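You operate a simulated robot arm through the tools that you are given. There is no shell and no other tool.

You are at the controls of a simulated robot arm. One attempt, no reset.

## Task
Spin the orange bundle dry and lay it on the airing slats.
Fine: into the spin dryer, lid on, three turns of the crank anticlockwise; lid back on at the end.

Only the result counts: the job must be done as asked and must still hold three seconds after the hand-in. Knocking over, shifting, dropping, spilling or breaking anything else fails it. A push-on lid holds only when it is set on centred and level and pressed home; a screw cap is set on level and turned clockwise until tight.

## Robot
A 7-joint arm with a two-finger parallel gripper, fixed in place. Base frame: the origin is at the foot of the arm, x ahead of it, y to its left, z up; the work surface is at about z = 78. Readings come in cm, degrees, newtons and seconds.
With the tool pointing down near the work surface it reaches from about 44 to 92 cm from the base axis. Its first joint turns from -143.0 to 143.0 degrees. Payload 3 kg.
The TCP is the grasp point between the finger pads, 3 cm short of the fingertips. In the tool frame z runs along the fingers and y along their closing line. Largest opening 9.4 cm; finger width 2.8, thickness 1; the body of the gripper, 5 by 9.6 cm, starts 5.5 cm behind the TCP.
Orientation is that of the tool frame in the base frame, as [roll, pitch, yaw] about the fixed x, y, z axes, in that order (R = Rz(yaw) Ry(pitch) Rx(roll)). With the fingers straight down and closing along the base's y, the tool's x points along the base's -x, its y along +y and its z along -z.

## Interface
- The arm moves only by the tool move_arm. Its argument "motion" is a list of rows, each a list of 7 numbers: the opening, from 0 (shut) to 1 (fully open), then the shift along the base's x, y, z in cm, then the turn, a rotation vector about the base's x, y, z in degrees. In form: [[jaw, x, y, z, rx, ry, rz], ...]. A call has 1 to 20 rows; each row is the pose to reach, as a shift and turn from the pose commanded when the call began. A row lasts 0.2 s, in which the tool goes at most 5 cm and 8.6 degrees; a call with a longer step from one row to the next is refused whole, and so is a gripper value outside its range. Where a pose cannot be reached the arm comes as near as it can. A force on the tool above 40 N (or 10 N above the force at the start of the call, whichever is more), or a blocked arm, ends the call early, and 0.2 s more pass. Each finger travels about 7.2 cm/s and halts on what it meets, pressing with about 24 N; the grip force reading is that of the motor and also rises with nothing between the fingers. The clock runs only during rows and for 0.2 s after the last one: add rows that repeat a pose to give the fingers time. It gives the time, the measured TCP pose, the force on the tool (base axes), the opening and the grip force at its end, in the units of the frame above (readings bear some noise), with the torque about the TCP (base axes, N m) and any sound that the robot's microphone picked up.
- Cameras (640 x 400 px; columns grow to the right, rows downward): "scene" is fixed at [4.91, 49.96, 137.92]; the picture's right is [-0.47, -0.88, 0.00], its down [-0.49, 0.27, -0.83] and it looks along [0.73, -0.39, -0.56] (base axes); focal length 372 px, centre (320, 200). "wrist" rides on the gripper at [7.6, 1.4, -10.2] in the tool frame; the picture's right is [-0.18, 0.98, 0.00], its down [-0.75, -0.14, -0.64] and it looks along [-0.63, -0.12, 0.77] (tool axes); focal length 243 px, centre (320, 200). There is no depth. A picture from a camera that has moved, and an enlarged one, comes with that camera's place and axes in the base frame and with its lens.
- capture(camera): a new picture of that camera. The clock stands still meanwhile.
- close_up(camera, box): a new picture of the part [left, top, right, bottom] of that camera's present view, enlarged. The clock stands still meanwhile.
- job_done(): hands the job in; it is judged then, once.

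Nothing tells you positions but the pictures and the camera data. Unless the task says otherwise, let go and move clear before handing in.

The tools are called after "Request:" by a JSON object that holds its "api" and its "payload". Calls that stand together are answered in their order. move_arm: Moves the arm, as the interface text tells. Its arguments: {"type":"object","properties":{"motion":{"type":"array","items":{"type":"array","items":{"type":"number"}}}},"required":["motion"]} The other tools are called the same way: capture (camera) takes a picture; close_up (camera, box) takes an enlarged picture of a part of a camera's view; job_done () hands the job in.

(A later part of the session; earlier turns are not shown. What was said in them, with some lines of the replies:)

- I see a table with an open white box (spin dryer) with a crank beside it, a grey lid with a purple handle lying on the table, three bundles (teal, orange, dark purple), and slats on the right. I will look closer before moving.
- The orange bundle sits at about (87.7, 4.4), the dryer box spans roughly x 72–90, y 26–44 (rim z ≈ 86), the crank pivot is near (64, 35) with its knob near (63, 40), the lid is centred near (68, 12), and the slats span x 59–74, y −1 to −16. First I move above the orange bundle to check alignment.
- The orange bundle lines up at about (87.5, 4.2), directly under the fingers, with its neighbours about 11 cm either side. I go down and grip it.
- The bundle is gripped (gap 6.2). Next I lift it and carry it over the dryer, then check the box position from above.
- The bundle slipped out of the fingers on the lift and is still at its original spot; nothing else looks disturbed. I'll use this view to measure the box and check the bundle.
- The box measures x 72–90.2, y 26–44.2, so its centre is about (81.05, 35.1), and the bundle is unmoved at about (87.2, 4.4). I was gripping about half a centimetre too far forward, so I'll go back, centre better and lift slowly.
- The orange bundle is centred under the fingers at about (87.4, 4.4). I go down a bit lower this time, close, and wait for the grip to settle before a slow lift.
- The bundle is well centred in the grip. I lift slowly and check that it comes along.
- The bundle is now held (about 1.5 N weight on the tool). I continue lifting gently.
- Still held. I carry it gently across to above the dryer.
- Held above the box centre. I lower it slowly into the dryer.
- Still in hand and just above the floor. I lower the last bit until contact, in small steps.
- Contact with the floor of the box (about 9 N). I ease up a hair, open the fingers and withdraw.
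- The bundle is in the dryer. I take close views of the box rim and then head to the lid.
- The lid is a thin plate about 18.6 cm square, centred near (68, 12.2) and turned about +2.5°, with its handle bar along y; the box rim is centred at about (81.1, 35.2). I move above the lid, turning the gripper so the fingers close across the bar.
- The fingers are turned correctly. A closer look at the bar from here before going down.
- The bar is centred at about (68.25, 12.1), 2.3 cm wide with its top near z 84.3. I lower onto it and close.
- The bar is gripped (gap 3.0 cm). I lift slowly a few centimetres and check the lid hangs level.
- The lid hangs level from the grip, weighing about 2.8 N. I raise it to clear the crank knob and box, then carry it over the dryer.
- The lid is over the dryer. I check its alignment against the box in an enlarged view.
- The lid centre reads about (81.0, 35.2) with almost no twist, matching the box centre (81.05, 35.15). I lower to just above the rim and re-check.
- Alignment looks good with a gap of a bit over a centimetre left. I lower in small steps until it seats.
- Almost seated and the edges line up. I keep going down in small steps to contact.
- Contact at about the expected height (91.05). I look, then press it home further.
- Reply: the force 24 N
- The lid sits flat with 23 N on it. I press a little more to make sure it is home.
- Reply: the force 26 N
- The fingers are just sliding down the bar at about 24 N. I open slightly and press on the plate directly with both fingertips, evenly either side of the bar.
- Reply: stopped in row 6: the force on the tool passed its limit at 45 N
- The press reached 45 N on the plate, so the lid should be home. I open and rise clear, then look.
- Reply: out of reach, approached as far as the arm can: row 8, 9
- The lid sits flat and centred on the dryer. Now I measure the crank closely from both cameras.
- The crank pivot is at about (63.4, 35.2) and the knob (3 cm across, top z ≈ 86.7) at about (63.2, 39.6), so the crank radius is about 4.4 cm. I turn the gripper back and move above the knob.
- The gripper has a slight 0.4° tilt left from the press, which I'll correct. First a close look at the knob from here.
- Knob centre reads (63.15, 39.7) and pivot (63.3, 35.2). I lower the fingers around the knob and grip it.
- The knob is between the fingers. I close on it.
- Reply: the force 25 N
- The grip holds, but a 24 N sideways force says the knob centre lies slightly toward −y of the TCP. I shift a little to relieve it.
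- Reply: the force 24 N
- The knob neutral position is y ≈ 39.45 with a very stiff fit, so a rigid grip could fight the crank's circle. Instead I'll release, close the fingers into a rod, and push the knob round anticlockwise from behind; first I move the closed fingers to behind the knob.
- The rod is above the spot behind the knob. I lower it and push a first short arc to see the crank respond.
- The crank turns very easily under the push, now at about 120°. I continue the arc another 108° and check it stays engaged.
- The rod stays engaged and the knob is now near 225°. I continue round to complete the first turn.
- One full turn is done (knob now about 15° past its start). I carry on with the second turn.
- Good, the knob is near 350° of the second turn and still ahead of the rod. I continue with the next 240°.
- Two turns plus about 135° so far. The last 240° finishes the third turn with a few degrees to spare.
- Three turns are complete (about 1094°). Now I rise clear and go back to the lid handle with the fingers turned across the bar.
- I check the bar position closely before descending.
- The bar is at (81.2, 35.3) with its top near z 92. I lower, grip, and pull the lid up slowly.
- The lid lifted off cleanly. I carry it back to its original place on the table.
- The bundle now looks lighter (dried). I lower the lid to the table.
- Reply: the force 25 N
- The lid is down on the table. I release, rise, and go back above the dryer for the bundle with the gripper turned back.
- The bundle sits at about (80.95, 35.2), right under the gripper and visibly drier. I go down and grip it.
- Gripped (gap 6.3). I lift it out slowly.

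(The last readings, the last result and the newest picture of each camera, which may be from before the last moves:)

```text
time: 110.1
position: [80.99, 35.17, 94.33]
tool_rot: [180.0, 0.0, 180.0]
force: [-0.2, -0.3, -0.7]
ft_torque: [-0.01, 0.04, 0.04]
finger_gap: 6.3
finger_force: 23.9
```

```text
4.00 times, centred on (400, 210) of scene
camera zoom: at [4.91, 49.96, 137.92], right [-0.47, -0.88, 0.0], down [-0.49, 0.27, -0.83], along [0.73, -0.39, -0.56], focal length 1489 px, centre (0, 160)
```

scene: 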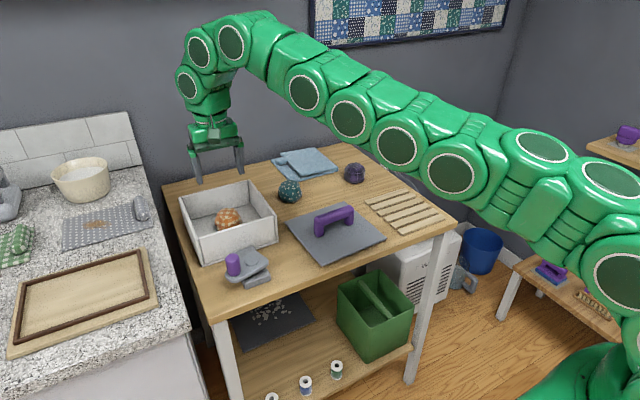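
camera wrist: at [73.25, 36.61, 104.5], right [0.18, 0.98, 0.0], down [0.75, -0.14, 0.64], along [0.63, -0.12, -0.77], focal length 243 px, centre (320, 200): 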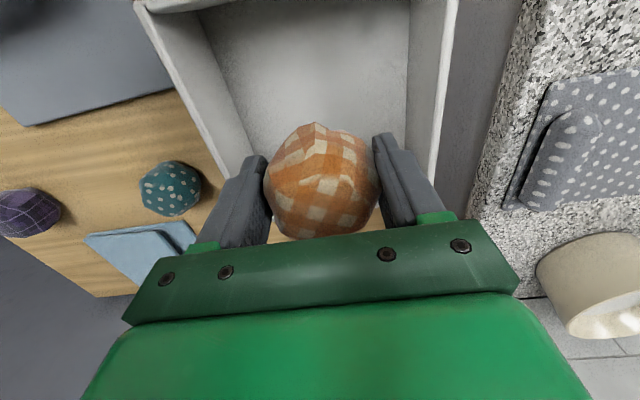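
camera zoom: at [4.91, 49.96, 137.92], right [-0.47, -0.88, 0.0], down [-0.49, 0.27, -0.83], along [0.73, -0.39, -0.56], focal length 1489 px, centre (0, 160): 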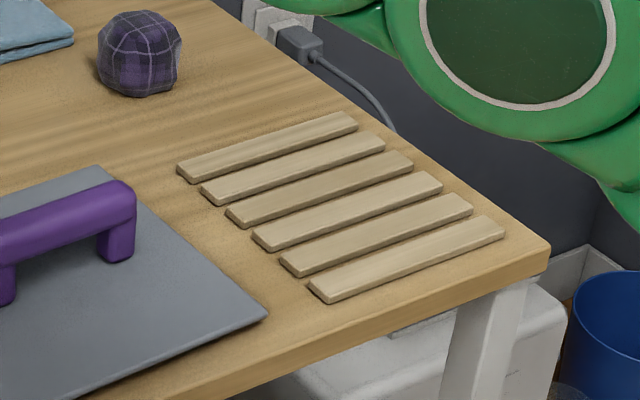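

The bundle is out and held, and the slats are centred at about (67.1, −9.2) with tops near z 79. I carry it across to above the slats.

Request:
{"api": "move_arm", "payload": {"motion": [[0, -0.11, -0.35, 0, 0, 0, 0], [0, -0.35, -1.11, 0, 0, 0, 0], [0, -0.76, -2.44, 0, 0, 0, 0], [0, -1.38, -4.43, 0, 0, 0, 0], [0, -2.14, -6.87, 0, 0, 0, 0], [0, -2.97, -9.52, 0, 0, 0, 0], [0, -3.8, -12.18, 0, 0, 0, 0], [0, -4.62, -14.84, 0, 0, 0, 0], [0, -5.45, -17.5, 0, 0, 0, 0], [0, -6.28, -20.16, 0, 0, 0, 0], [0, -7.11, -22.81, 0, 0, 0, 0], [0, -7.94, -25.47, 0, 0, 0, 0], [0, -8.76, -28.13, 0, 0, 0, 0], [0, -9.59, -30.79, 0, 0, 0, 0], [0, -10.42, -33.45, 0, 0, 0, 0], [0, -11.25, -36.1, 0, 0, 0, 0], [0, -12.0, -38.54, 0, 0, 0, 0], [0, -12.7, -40.76, 0, 0, 0, 0], [0, -13.3, -42.7, 0, 0, 0, 0], [0, -13.8, -44.3, 0, 0, 0, 0]]}}

Request:
{"api": "capture", "payload": {"camera": "wrist"}}

Request:
{"api": "capture", "payload": {"camera": "scene"}}

```text
time: 114.3
position: [67.23, -9.3, 94.39]
tool_rot: [180.0, 0.0, 180.0]
force: [-0.7, 0.6, -0.4]
ft_torque: [-0.04, 0.0, -0.02]
finger_gap: 6.28
finger_force: 24.5
```

```text
taken
camera wrist: at [59.47, -7.7, 104.53], right [0.18, 0.98, 0.0], down [0.75, -0.14, 0.64], along [0.63, -0.12, -0.77], focal length 243 px, centre (320, 200)
```

wrist: 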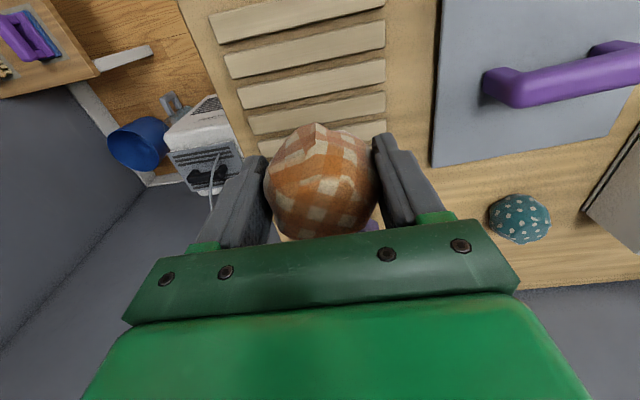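

```text
taken
```

scene: 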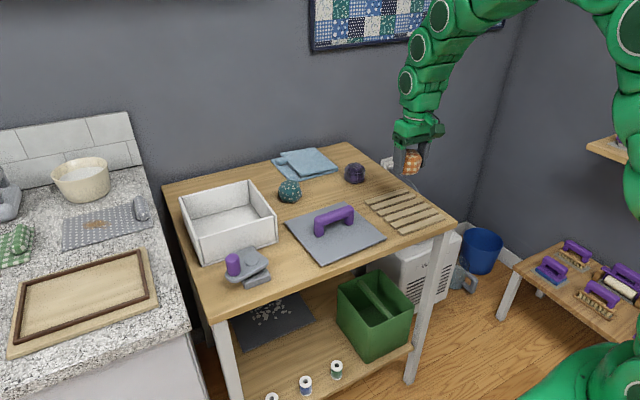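

Aligned over the slats, centre about (67.2, −9.6). I lower gently.

Request:
{"api": "move_arm", "payload": {"motion": [[0, 0, -0.1, -0.3, 0, 0, 0], [0, 0, -0.2, -0.9, 0, 0, 0], [0, 0, -0.3, -1.6, 0, 0, 0], [0, 0, -0.3, -2.4, 0, 0, 0], [0, 0, -0.3, -3.2, 0, 0, 0], [0, 0, -0.3, -4.0, 0, 0, 0], [0, 0, -0.3, -4.8, 0, 0, 0], [0, 0, -0.3, -5.6, 0, 0, 0], [0, 0, -0.3, -6.4, 0, 0, 0], [0, 0, -0.3, -7.2, 0, 0, 0], [0, 0, -0.3, -8.0, 0, 0, 0], [0, 0, -0.3, -8.8, 0, 0, 0], [0, 0, -0.3, -9.6, 0, 0, 0], [0, 0, -0.3, -10.2, 0, 0, 0], [0, 0, -0.3, -10.7, 0, 0, 0], [0, 0, -0.3, -11.0, 0, 0, 0], [0, 0, -0.3, -11.2, 0, 0, 0]]}}

Request:
{"api": "close_up", "payload": {"camera": "scene", "box": [340, 140, 470, 250]}}

```text
time: 117.9
position: [67.14, -9.4, 82.98]
tool_rot: [179.9, 0.0, -180.0]
force: [-0.5, 0.3, -0.7]
ft_torque: [0.01, 0.02, 0.01]
finger_gap: 6.27
finger_force: 23.8
```

```text
3.64 times, centred on (405, 195) of scene
camera zoom: at [4.91, 49.96, 137.92], right [-0.47, -0.88, 0.0], down [-0.49, 0.27, -0.83], along [0.73, -0.39, -0.56], focal length 1354 px, centre (11, 218)
```

zoom: 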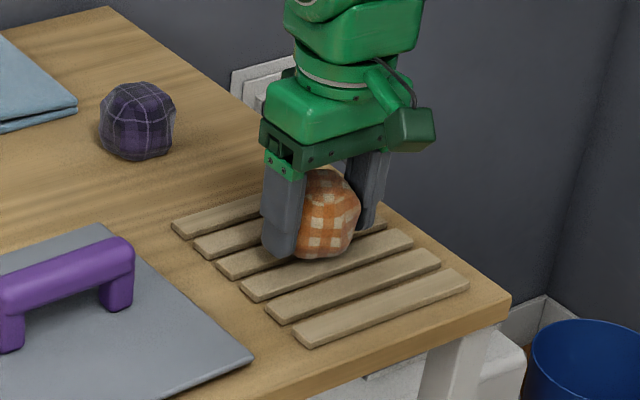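

Request:
{"api": "move_arm", "payload": {"motion": [[0, 0, 0, -0.15, 0, 0, 0], [0, 0, 0, -0.3, 0, 0, 0], [0, 0, 0, -0.45, 0, 0, 0]]}}

```text
time: 118.7
position: [67.18, -9.42, 82.64]
tool_rot: [179.9, 0.0, -180.0]
force: [0.0, 0.8, -1.0]
ft_torque: [0.0, -0.03, 0.01]
finger_gap: 6.31
finger_force: 24.4
```

Request:
{"api": "move_arm", "payload": {"motion": [[0, 0, 0, -0.15, 0, 0, 0], [0, 0, 0, -0.3, 0, 0, 0]]}}

```text
time: 119.3
position: [67.19, -9.42, 82.35]
tool_rot: [179.9, -0.1, 179.9]
force: [-0.2, -0.5, -1.0]
ft_torque: [0.02, 0.01, -0.01]
finger_gap: 6.29
finger_force: 24.0
```

Request:
{"api": "move_arm", "payload": {"motion": [[0, 0, 0, -0.12, 0, 0, 0], [0, 0, 0, -0.24, 0, 0, 0]]}}

Request:
{"api": "close_up", "payload": {"camera": "scene", "box": [370, 170, 450, 235]}}

```text
time: 119.9
position: [67.29, -9.54, 82.29]
tool_rot: [-179.9, 0.1, 179.9]
force: [-11.6, -0.7, 32.8]
ft_torque: [0.2, -0.37, -0.02]
finger_gap: 6.27
finger_force: 23.9
```

```text
6.15 times, centred on (410, 202) of scene
camera zoom: at [4.91, 49.96, 137.92], right [-0.47, -0.88, 0.0], down [-0.49, 0.27, -0.83], along [0.73, -0.39, -0.56], focal length 2291 px, centre (-234, 185)
```

zoom: 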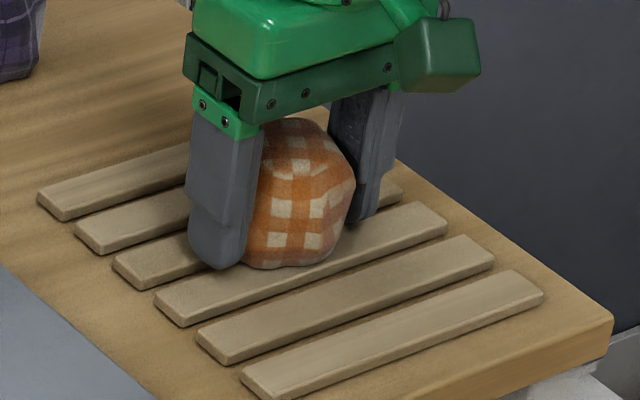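

It's on the slats now (33 N). I ease up slightly to relieve the load, open, and withdraw straight up.

Request:
{"api": "move_arm", "payload": {"motion": [[0, 0, 0, 0.08, 0, 0, 0], [0, 0, 0, 0.15, 0, 0, 0]]}}

Request:
{"api": "move_arm", "payload": {"motion": [[0.68, 0, 0, 0, 0, 0, 0], [0.72, 0, 0, 0, 0, 0, 0], [0.8, 0, 0, 0, 0, 0, 0], [0.9, 0, 0, 0, 0, 0, 0], [0.9, 0, 0, 0, 0, 0, 0], [0.9, 0, 0, 0.5, 0, 0, 0], [0.9, 0, 0, 1.5, 0, 0, 0], [0.9, 0, 0, 4, 0, 0, 0], [0.9, 0, 0, 8, 0, 0, 0], [0.9, 0, 0, 12, 0, 0, 0], [0.9, 0, 0, 15, 0, 0, 0]]}}

Request:
{"api": "capture", "payload": {"camera": "wrist"}}

Request:
{"api": "close_up", "payload": {"camera": "scene", "box": [340, 140, 470, 250]}}

```text
time: 120.5
position: [67.08, -9.49, 82.22]
tool_rot: [180.0, 0.0, 180.0]
force: [5.7, -1.0, 9.6]
ft_torque: [-0.15, -0.47, 0.04]
finger_gap: 6.31
finger_force: 24.0
```

```text
time: 122.9
position: [67.1, -9.47, 97.14]
tool_rot: [180.0, -0.1, -180.0]
force: [0.0, -0.5, -0.8]
ft_torque: [0.01, -0.01, 0.03]
finger_gap: 8.46
finger_force: 0.0
```

```text
taken
camera wrist: at [59.45, -8.03, 107.45], right [0.18, 0.98, 0.0], down [0.75, -0.14, 0.64], along [0.63, -0.12, -0.77], focal length 243 px, centre (320, 200)
```

wrist: 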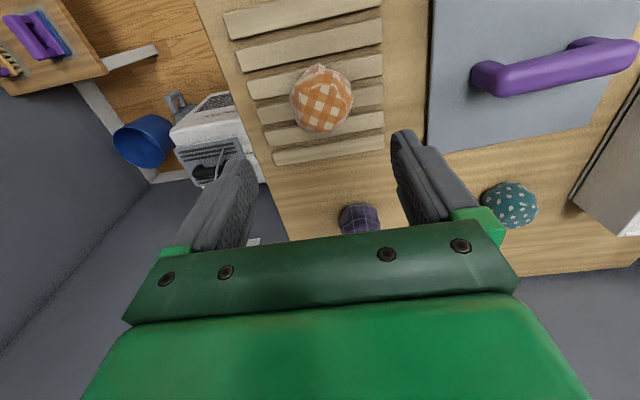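

```text
3.64 times, centred on (405, 195) of scene
camera zoom: at [4.91, 49.96, 137.92], right [-0.47, -0.88, 0.0], down [-0.49, 0.27, -0.83], along [0.73, -0.39, -0.56], focal length 1354 px, centre (11, 218)
```

zoom: 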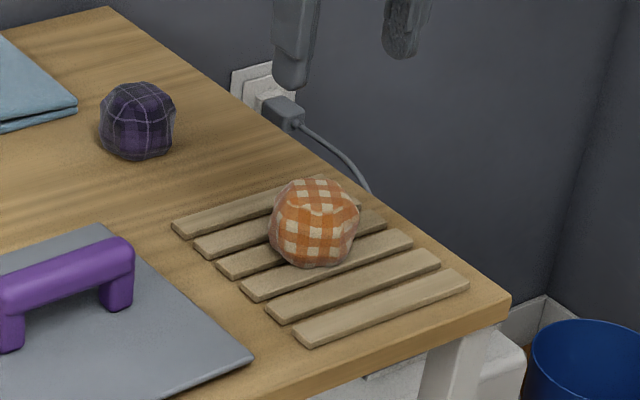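

The bundle rests in the middle of the slats. Now I return to the lid, turning the fingers across its handle again.

Request:
{"api": "move_arm", "payload": {"motion": [[0.9, 0.1, 1.8, 0, 0, 0, -7.3], [0.9, 0.2, 3.6, 0, 0, 0, -14.6], [0.9, 0.3, 5.4, 0, 0, 0, -21.9], [0.9, 0.4, 7.2, 0, 0, 0, -29.2], [0.9, 0.5, 9.0, 0, 0, 0, -36.5], [0.9, 0.6, 10.8, 0, 0, 0, -43.8], [0.9, 0.7, 12.6, 0, 0, 0, -51.0], [0.9, 0.8, 14.4, 0, 0, 0, -58.3], [0.9, 0.9, 16.2, 0, 0, 0, -65.6], [0.9, 1.0, 18.0, 0, 0, 0, -72.9], [0.9, 1.1, 19.8, 0, 0, 0, -80.2], [0.9, 1.1, 21.6, 0, 0, 0, -87.5], [0.9, 1.1, 21.6, -2, 0, 0, -87.5], [0.9, 1.1, 21.6, -2, 0, 0, -87.5]]}}

Request:
{"api": "close_up", "payload": {"camera": "wrist", "box": [180, 0, 440, 200]}}

Request:
{"api": "capture", "payload": {"camera": "scene"}}

```text
time: 125.9
position: [68.25, 12.21, 95.15]
tool_rot: [179.9, 0.0, 92.5]
force: [0.3, 0.7, -0.5]
ft_torque: [-0.01, 0.0, 0.04]
finger_gap: 8.48
finger_force: 0.1
```

```text
2.00 times, centred on (310, 100) of wrist
camera zoom: at [69.31, 19.91, 105.39], right [0.99, -0.14, 0.0], down [-0.11, -0.76, 0.64], along [-0.09, -0.64, -0.77], focal length 485 px, centre (340, 400)
```

zoom: 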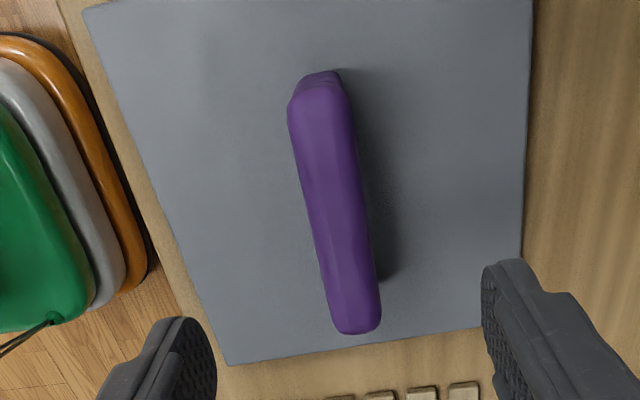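

```text
taken
```

scene: 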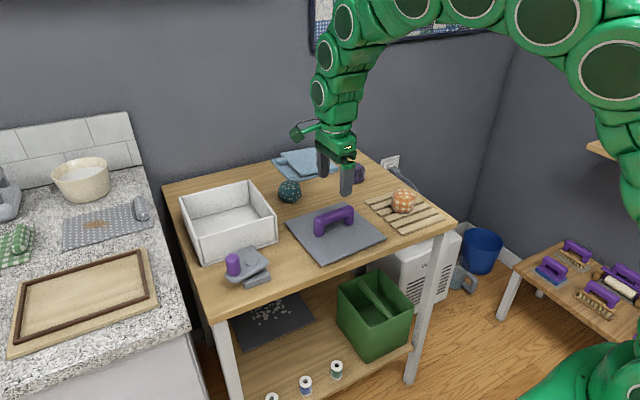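

The lid is where I left it and the bar is centred under the fingers. I lower, grip and lift slowly.

Request:
{"api": "move_arm", "payload": {"motion": [[0.9, 0, -0.1, -3, 0, 0, 0], [0.9, 0, -0.1, -6, 0, 0, 0], [0.9, 0, -0.1, -8.5, 0, 0, 0], [0.7, 0, -0.1, -10.5, 0, 0, 0], [0.5, 0, -0.1, -11.5, 0, 0, 0], [0.4, 0, -0.1, -11.75, 0, 0, 0], [0.3, 0, -0.1, -11.75, 0, 0, 0], [0.1, 0, -0.1, -11.75, 0, 0, 0], [0.0, 0, -0.1, -11.75, 0, 0, 0], [0.0, 0, -0.1, -11.75, 0, 0, 0], [0.0, 0, -0.1, -11.75, 0, 0, 0]]}}

Request:
{"api": "move_arm", "payload": {"motion": [[0, 0, 0, 0.1, 0, 0, 0], [0, 0, 0, 0.3, 0, 0, 0], [0, 0, 0, 0.6, 0, 0, 0], [0, 0, 0, 1.0, 0, 0, 0], [0, 0, 0, 1.5, 0, 0, 0], [0, 0, 0, 2.1, 0, 0, 0], [0, 0, 0, 2.9, 0, 0, 0], [0, 0, 0, 3.8, 0, 0, 0], [0, 0, 0, 4.8, 0, 0, 0], [0, 0, 0, 5.8, 0, 0, 0], [0, 0, 0, 6.8, 0, 0, 0], [0, 0, 0, 7.8, 0, 0, 0], [0, 0, 0, 8.8, 0, 0, 0], [0, 0, 0, 9.8, 0, 0, 0], [0, 0, 0, 10.8, 0, 0, 0], [0, 0, 0, 11.8, 0, 0, 0], [0, 0, 0, 12.8, 0, 0, 0], [0, 0, 0, 13.5, 0, 0, 0], [0, 0, 0, 13.8, 0, 0, 0]]}}

Request:
{"api": "capture", "payload": {"camera": "wrist"}}

Request:
{"api": "capture", "payload": {"camera": "scene"}}

```text
time: 128.3
position: [68.37, 12.04, 83.5]
tool_rot: [180.0, 0.0, 92.5]
force: [1.8, 0.9, 4.9]
ft_torque: [0.01, 0.03, 0.03]
finger_gap: 3.02
finger_force: 23.8
```

```text
time: 132.3
position: [68.32, 11.93, 97.22]
tool_rot: [179.9, 0.0, 92.5]
force: [0.5, -0.1, -2.2]
ft_torque: [0.01, 0.0, -0.03]
finger_gap: 3.04
finger_force: 24.0
```

```text
taken
camera wrist: at [69.29, 19.81, 107.47], right [0.99, -0.14, 0.0], down [-0.11, -0.76, 0.64], along [-0.09, -0.64, -0.77], focal length 243 px, centre (320, 200)
```

wrist: 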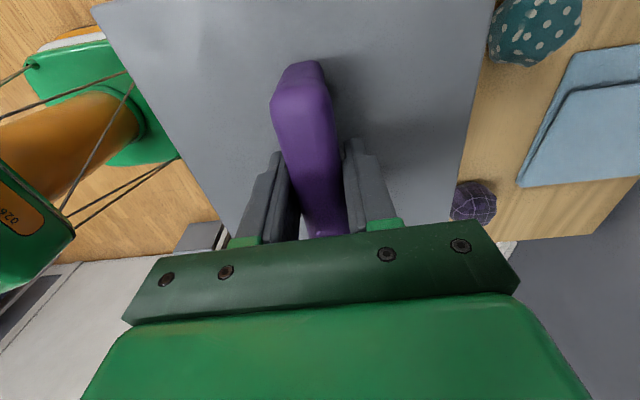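

```text
taken
```

scene: 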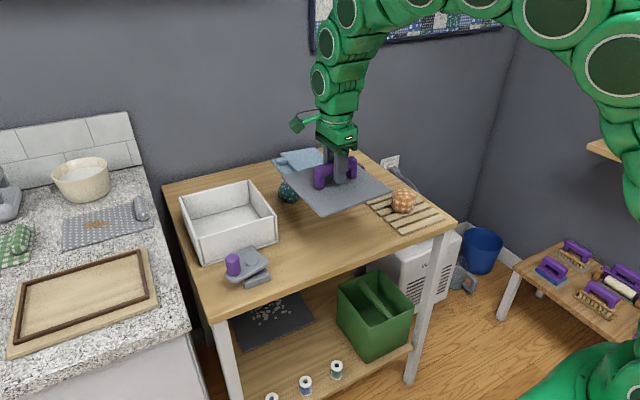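

The lid hangs in the grip just as before. I carry it back over the dryer.

Request:
{"api": "move_arm", "payload": {"motion": [[0, 0.13, 0.23, 0, 0, 0, 0], [0, 0.39, 0.69, 0, 0, 0, -0.1], [0, 0.77, 1.4, 0, 0, 0, -0.2], [0, 1.3, 2.4, 0, 0, 0, -0.3], [0, 2.06, 3.7, 0, 0, 0, -0.4], [0, 2.83, 5.1, 0, 0, 0, -0.5], [0, 3.6, 6.5, 0, 0, 0, -0.6], [0, 4.4, 7.9, 0, 0, 0, -0.7], [0, 5.2, 9.35, 0, 0, 0, -0.8], [0, 6.0, 10.8, 0, 0, 0, -1.0], [0, 6.8, 12.2, 0, 0, 0, -1.1], [0, 7.6, 13.7, 0, 0, 0, -1.2], [0, 8.4, 15.1, 0, 0, 0, -1.4], [0, 9.2, 16.5, 0, 0, 0, -1.5], [0, 10.0, 18.0, 0, 0, 0, -1.6], [0, 10.8, 19.4, 0, 0, 0, -1.7], [0, 11.6, 20.9, 0, 0, 0, -1.9], [0, 12.3, 22.1, 0, 0, 0, -2.0], [0, 12.65, 22.9, 0, 0, 0, -2.1], [0, 12.8, 23.2, 0, 0, 0, -2.1]]}}

Request:
{"api": "move_arm", "payload": {"motion": [[0, 0, 0, -0.4, 0, 0, 0], [0, 0, 0, -1.0, 0, 0, 0], [0, 0, 0, -1.6, 0, 0, 0], [0, 0, 0, -2.2, 0, 0, 0], [0, 0, 0, -2.8, 0, 0, 0], [0, 0, 0, -3.4, 0, 0, 0], [0, 0, 0, -4.0, 0, 0, 0], [0, 0, 0, -4.5, 0, 0, 0], [0, 0, 0, -4.5, 0, 0, 0]]}}

Request:
{"api": "close_up", "payload": {"camera": "scene", "box": [160, 150, 300, 280]}}

```text
time: 136.5
position: [81.02, 35.31, 97.24]
tool_rot: [-179.9, 0.0, 90.4]
force: [0.8, 0.2, -1.8]
ft_torque: [-0.02, 0.0, -0.01]
finger_gap: 3.04
finger_force: 23.9
```

```text
time: 138.5
position: [81.11, 35.22, 92.86]
tool_rot: [179.9, 0.0, 90.4]
force: [-0.1, 0.3, -2.2]
ft_torque: [0.0, -0.01, 0.0]
finger_gap: 3.02
finger_force: 24.0
```

```text
3.08 times, centred on (230, 215) of scene
camera zoom: at [4.91, 49.96, 137.92], right [-0.47, -0.88, 0.0], down [-0.49, 0.27, -0.83], along [0.73, -0.39, -0.56], focal length 1146 px, centre (597, 154)
```

zoom: 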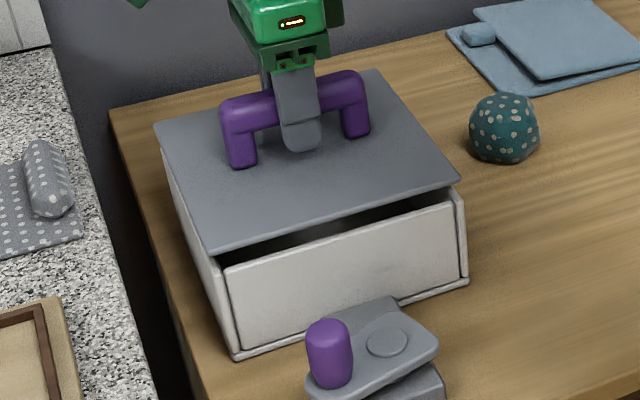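

Looks aligned as before; I nudge 0.1 cm toward −y and lower to just above the rim to compare with the first seating.

Request:
{"api": "move_arm", "payload": {"motion": [[0, 0, -0.1, -0.3, 0, 0, 0], [0, 0, -0.1, -0.6, 0, 0, 0], [0, 0, -0.1, -0.9, 0, 0, 0], [0, 0, -0.1, -1.2, 0, 0, 0], [0, 0, -0.1, -1.35, 0, 0, 0], [0, 0, -0.1, -1.35, 0, 0, 0]]}}

Request:
{"api": "close_up", "payload": {"camera": "scene", "box": [160, 150, 300, 280]}}

```text
time: 139.9
position: [81.1, 35.22, 91.54]
tool_rot: [179.9, 0.0, 90.4]
force: [0.2, -0.4, -2.2]
ft_torque: [0.0, 0.05, -0.01]
finger_gap: 3.0
finger_force: 24.1
```

```text
3.08 times, centred on (230, 215) of scene
camera zoom: at [4.91, 49.96, 137.92], right [-0.47, -0.88, 0.0], down [-0.49, 0.27, -0.83], along [0.73, -0.39, -0.56], focal length 1146 px, centre (597, 154)
```

zoom: 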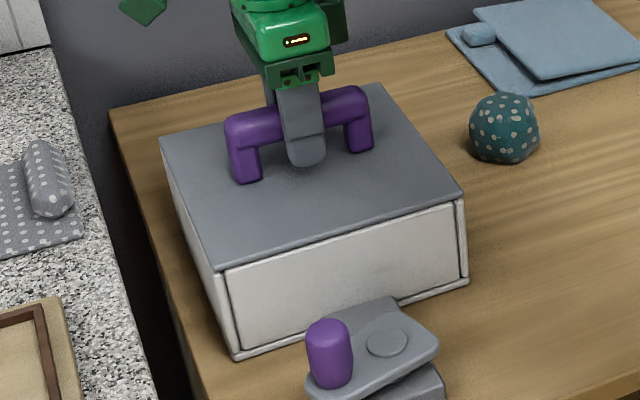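

Well aligned and almost touching. I lower to contact.

Request:
{"api": "move_arm", "payload": {"motion": [[0, 0, 0, -0.1, 0, 0, 0], [0, 0, 0, -0.2, 0, 0, 0], [0, 0, 0, -0.3, 0, 0, 0]]}}

```text
time: 140.7
position: [81.26, 35.18, 91.32]
tool_rot: [179.8, -0.1, 90.4]
force: [-0.7, -0.2, 18.1]
ft_torque: [-0.26, 0.06, -0.03]
finger_gap: 3.0
finger_force: 24.0
```

Seated at 18 N. As before, I loosen the fingers and press the plate with both fingertips until the force limit.

Request:
{"api": "move_arm", "payload": {"motion": [[0.2, 0, 0, 0.08, 0, 0, 0], [0.45, 0, 0, 0.08, 0, 0, 0], [0.45, 0, 0, 0, 0, 0, 0], [0.45, 0, 0, -0.3, 0, 0, 0], [0.45, 0, 0, -0.6, 0, 0, 0], [0.45, 0, 0, -0.9, 0, 0, 0], [0.45, 0, 0, -1.1, 0, 0, 0], [0.45, 0, 0, -1.25, 0, 0, 0], [0.45, 0, 0, -1.4, 0, 0, 0], [0.45, 0, 0, -1.55, 0, 0, 0], [0.45, 0, 0, -1.7, 0, 0, 0]]}}

Request:
{"api": "close_up", "payload": {"camera": "scene", "box": [160, 150, 300, 280]}}

```text
time: 142.8
position: [81.24, 35.17, 90.15]
tool_rot: [179.6, -0.2, 90.4]
force: [-0.9, 0.4, 3.8]
ft_torque: [-0.05, 0.16, -0.03]
finger_gap: 4.29
finger_force: 0.8
stopped in row 10: the force on the tool passed its limit at 44 N (the readings are from after the stop); the commanded pose is now the measured one
```

```text
3.08 times, centred on (230, 215) of scene
camera zoom: at [4.91, 49.96, 137.92], right [-0.47, -0.88, 0.0], down [-0.49, 0.27, -0.83], along [0.73, -0.39, -0.56], focal length 1146 px, centre (597, 154)
```

zoom: 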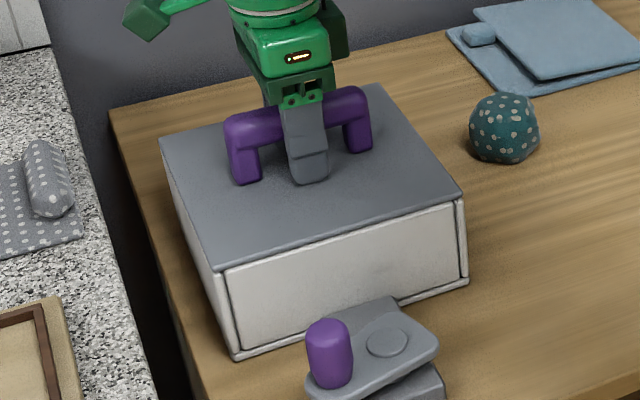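

The lid is pressed home at 44 N, the same height as the first time. I open and rise clear, then verify everything.

Request:
{"api": "move_arm", "payload": {"motion": [[0.5, 0, 0, 0.2, 0, 0, 0], [0.7, 0, 0, 0.5, 0, 0, 0], [0.8, 0, 0, 0.8, 0, 0, 0], [0.8, 0, 0, 2, 0, 0, 0], [0.8, 0, 0, 4.5, 0, 0, 0], [0.8, 0, 0, 7.5, 0, 0, 0], [0.8, -3, -1, 9, 0, 0, 0], [0.8, -7, -3, 10, 0, 0, 0], [0.8, -11, -6, 12, 0, 0, 0], [0.8, -14, -10, 14, 0, 0, 0], [0.8, -16, -14, 16, 0, 0, 0], [0.8, -16, -18, 18, 0, 0, 0], [0.8, -16, -18, 18, 0, 0, 0]]}}

Request:
{"api": "capture", "payload": {"camera": "scene"}}

Request:
{"api": "close_up", "payload": {"camera": "scene", "box": [160, 160, 300, 300]}}

Request:
{"api": "close_up", "payload": {"camera": "scene", "box": [270, 140, 460, 250]}}

Request:
{"api": "capture", "payload": {"camera": "wrist"}}

```text
refused: row 9 steps farther than a row can; nothing moved
```

```text
taken
```

scene: 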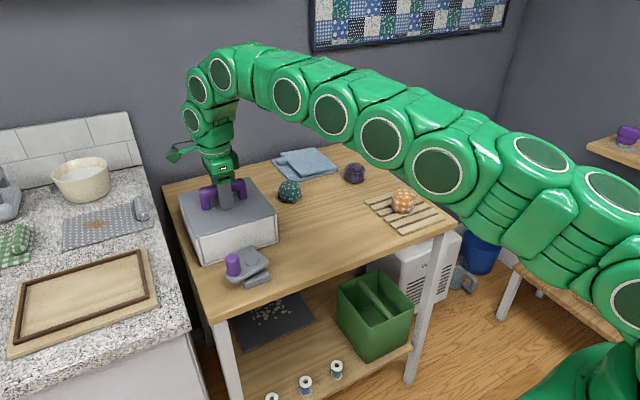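

```text
2.86 times, centred on (230, 230) of scene
camera zoom: at [4.91, 49.96, 137.92], right [-0.47, -0.88, 0.0], down [-0.49, 0.27, -0.83], along [0.73, -0.39, -0.56], focal length 1064 px, centre (577, 114)
```

zoom: 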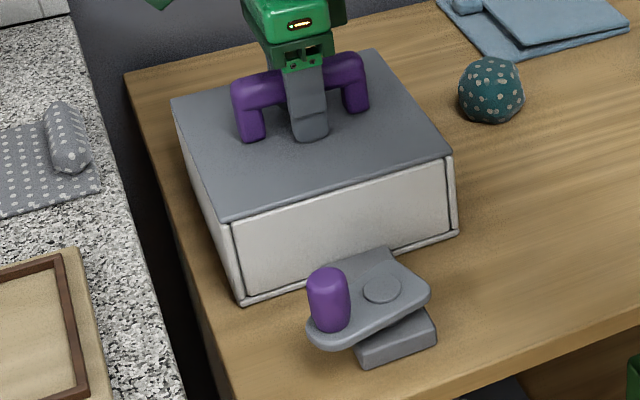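

```text
3.37 times, centred on (365, 195) of scene
camera zoom: at [4.91, 49.96, 137.92], right [-0.47, -0.88, 0.0], down [-0.49, 0.27, -0.83], along [0.73, -0.39, -0.56], focal length 1254 px, centre (168, 217)
```

zoom: 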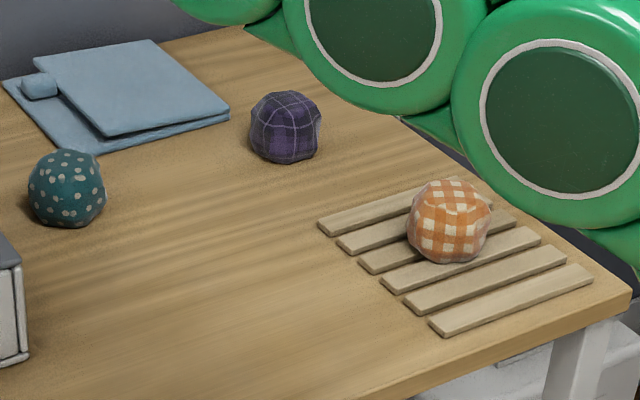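

```text
taken
camera wrist: at [82.48, 42.89, 100.33], right [0.98, -0.18, 0.01], down [-0.14, -0.76, 0.64], along [-0.11, -0.63, -0.77], focal length 243 px, centre (320, 200)
```

wrist: 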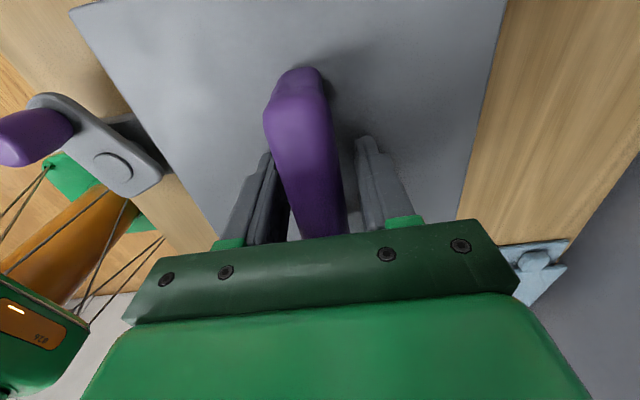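

The retreat call was refused for one overlong step, so the arm is still at the lid; the rest looks right. I withdraw again with shorter steps.

Request:
{"api": "move_arm", "payload": {"motion": [[0.5, 0, 0, 0.2, 0, 0, 0], [0.7, 0, 0, 0.5, 0, 0, 0], [0.8, 0, 0, 0.8, 0, 0, 0], [0.8, 0, 0, 2, 0, 0, 0], [0.8, 0, 0, 4.5, 0, 0, 0], [0.8, 0, 0, 7.5, 0, 0, 0], [0.8, -2, -1, 9, 0, 0, 0], [0.8, -5, -2, 10, 0, 0, 0], [0.8, -8, -4, 11, 0, 0, 0], [0.8, -11, -6, 12, 0, 0, 0], [0.8, -13, -9, 13, 0, 0, 0], [0.8, -15, -12, 14, 0, 0, 0], [0.8, -16, -15, 15, 0, 0, 0], [0.8, -16, -18, 16, 0, 0, 0], [0.8, -16, -18, 16, 0, 0, 0]]}}

Request:
{"api": "capture", "payload": {"camera": "scene"}}

Request:
{"api": "close_up", "payload": {"camera": "scene", "box": [160, 160, 300, 300]}}

Request:
{"api": "capture", "payload": {"camera": "wrist"}}

```text
time: 146.0
position: [65.22, 17.07, 106.19]
tool_rot: [179.6, -0.2, 90.4]
force: [0.9, -1.1, -0.7]
ft_torque: [0.0, 0.01, -0.02]
finger_gap: 7.52
finger_force: 0.1
```

```text
taken
```

scene: 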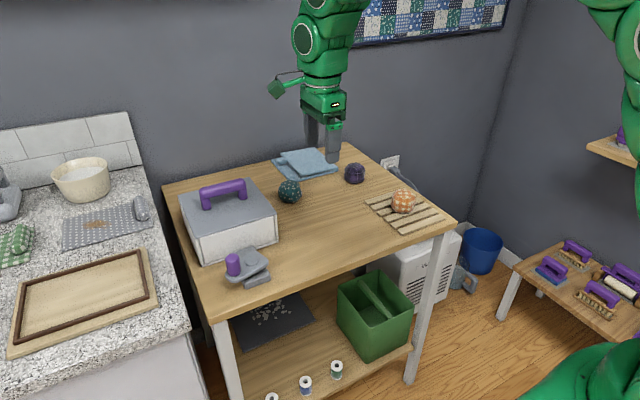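

```text
2.86 times, centred on (230, 230) of scene
camera zoom: at [4.91, 49.96, 137.92], right [-0.47, -0.88, 0.0], down [-0.49, 0.27, -0.83], along [0.73, -0.39, -0.56], focal length 1064 px, centre (577, 114)
```

zoom: 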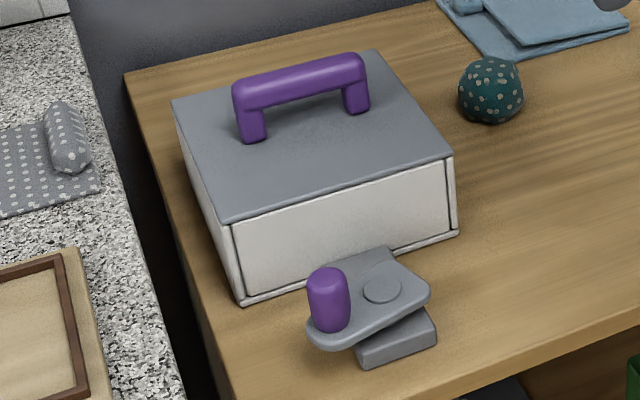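

```text
taken
camera wrist: at [66.46, 24.83, 116.32], right [0.98, -0.18, 0.01], down [-0.14, -0.76, 0.64], along [-0.11, -0.63, -0.77], focal length 243 px, centre (320, 200)
```

wrist: 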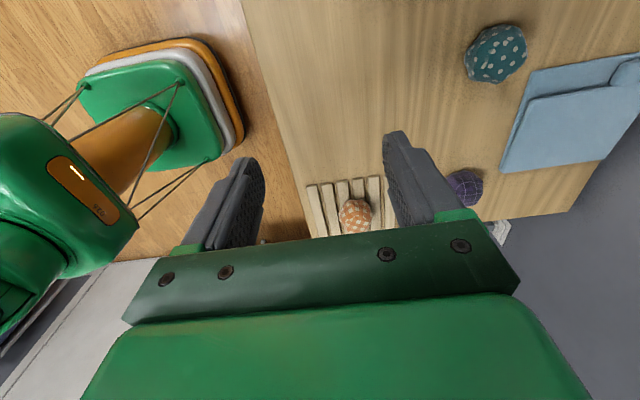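

Everything looks in place; I take one tight look at the lid edges for any gap or tilt before handing in.

Request:
{"api": "close_up", "payload": {"camera": "scene", "box": [175, 195, 235, 245]}}

Request:
{"api": "close_up", "payload": {"camera": "scene", "box": [230, 190, 290, 240]}}

Request:
{"api": "close_up", "payload": {"camera": "scene", "box": [370, 175, 440, 230]}}

```text
8.00 times, centred on (205, 220) of scene
camera zoom: at [4.91, 49.96, 137.92], right [-0.47, -0.88, 0.0], down [-0.49, 0.27, -0.83], along [0.73, -0.39, -0.56], focal length 2979 px, centre (1240, 40)
```

zoom: 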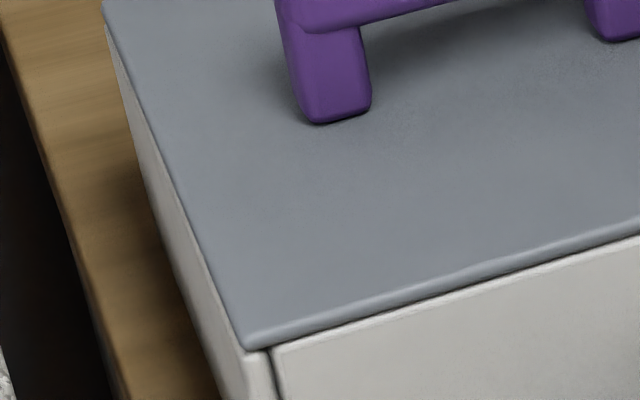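

```text
8.00 times, centred on (260, 215) of scene
camera zoom: at [4.91, 49.96, 137.92], right [-0.47, -0.88, 0.0], down [-0.49, 0.27, -0.83], along [0.73, -0.39, -0.56], focal length 2979 px, centre (800, 80)
```

zoom: 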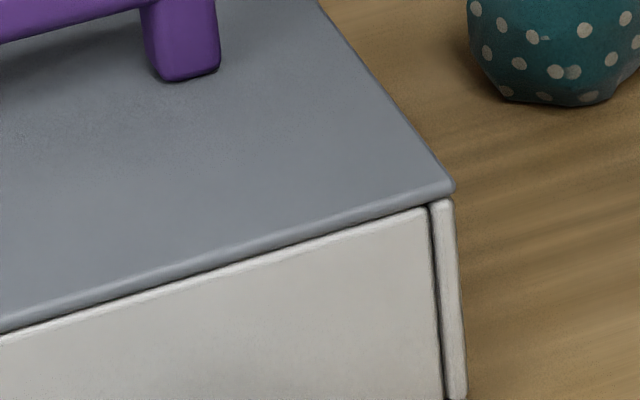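

```text
7.27 times, centred on (405, 202) of scene
camera zoom: at [4.91, 49.96, 137.92], right [-0.47, -0.88, 0.0], down [-0.49, 0.27, -0.83], along [0.73, -0.39, -0.56], focal length 2708 px, centre (-298, 182)
```

zoom: 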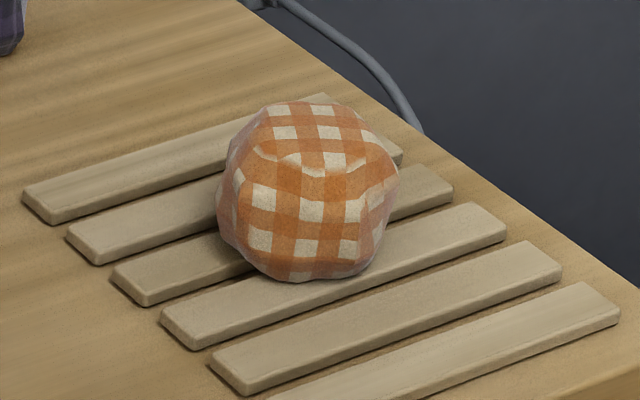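

The lid lies flush and centred on the dryer with no gap, the dry orange bundle rests in the middle of the slats, and the other items are where they were. The arm is clear, so I hand the job in.

Request:
{"api": "job_done", "payload": {}}

```text
The job is handed in.
```

The orange bundle has been spun and is lying in the middle of the airing slats. The lid is back on the dryer. I've handed the job in, but no verdict came back.

- **Bundle:** it slipped out of the gripper on the first lift but stayed where it was. The second, slower grip held. After the spin it looked noticeably lighter.
- **Crank:** I pushed the knob anticlockwise with the closed fingers. It turned about 1,094° by my estimate, just over three full turns.
- **Lid:** I pressed it down to about 44 N. In the close-ups it sits flush and centred, with no gap. I heard no click to confirm it seated.
- **Everything else:** in the last pictures nothing else on the table looks moved, and the arm is clear.
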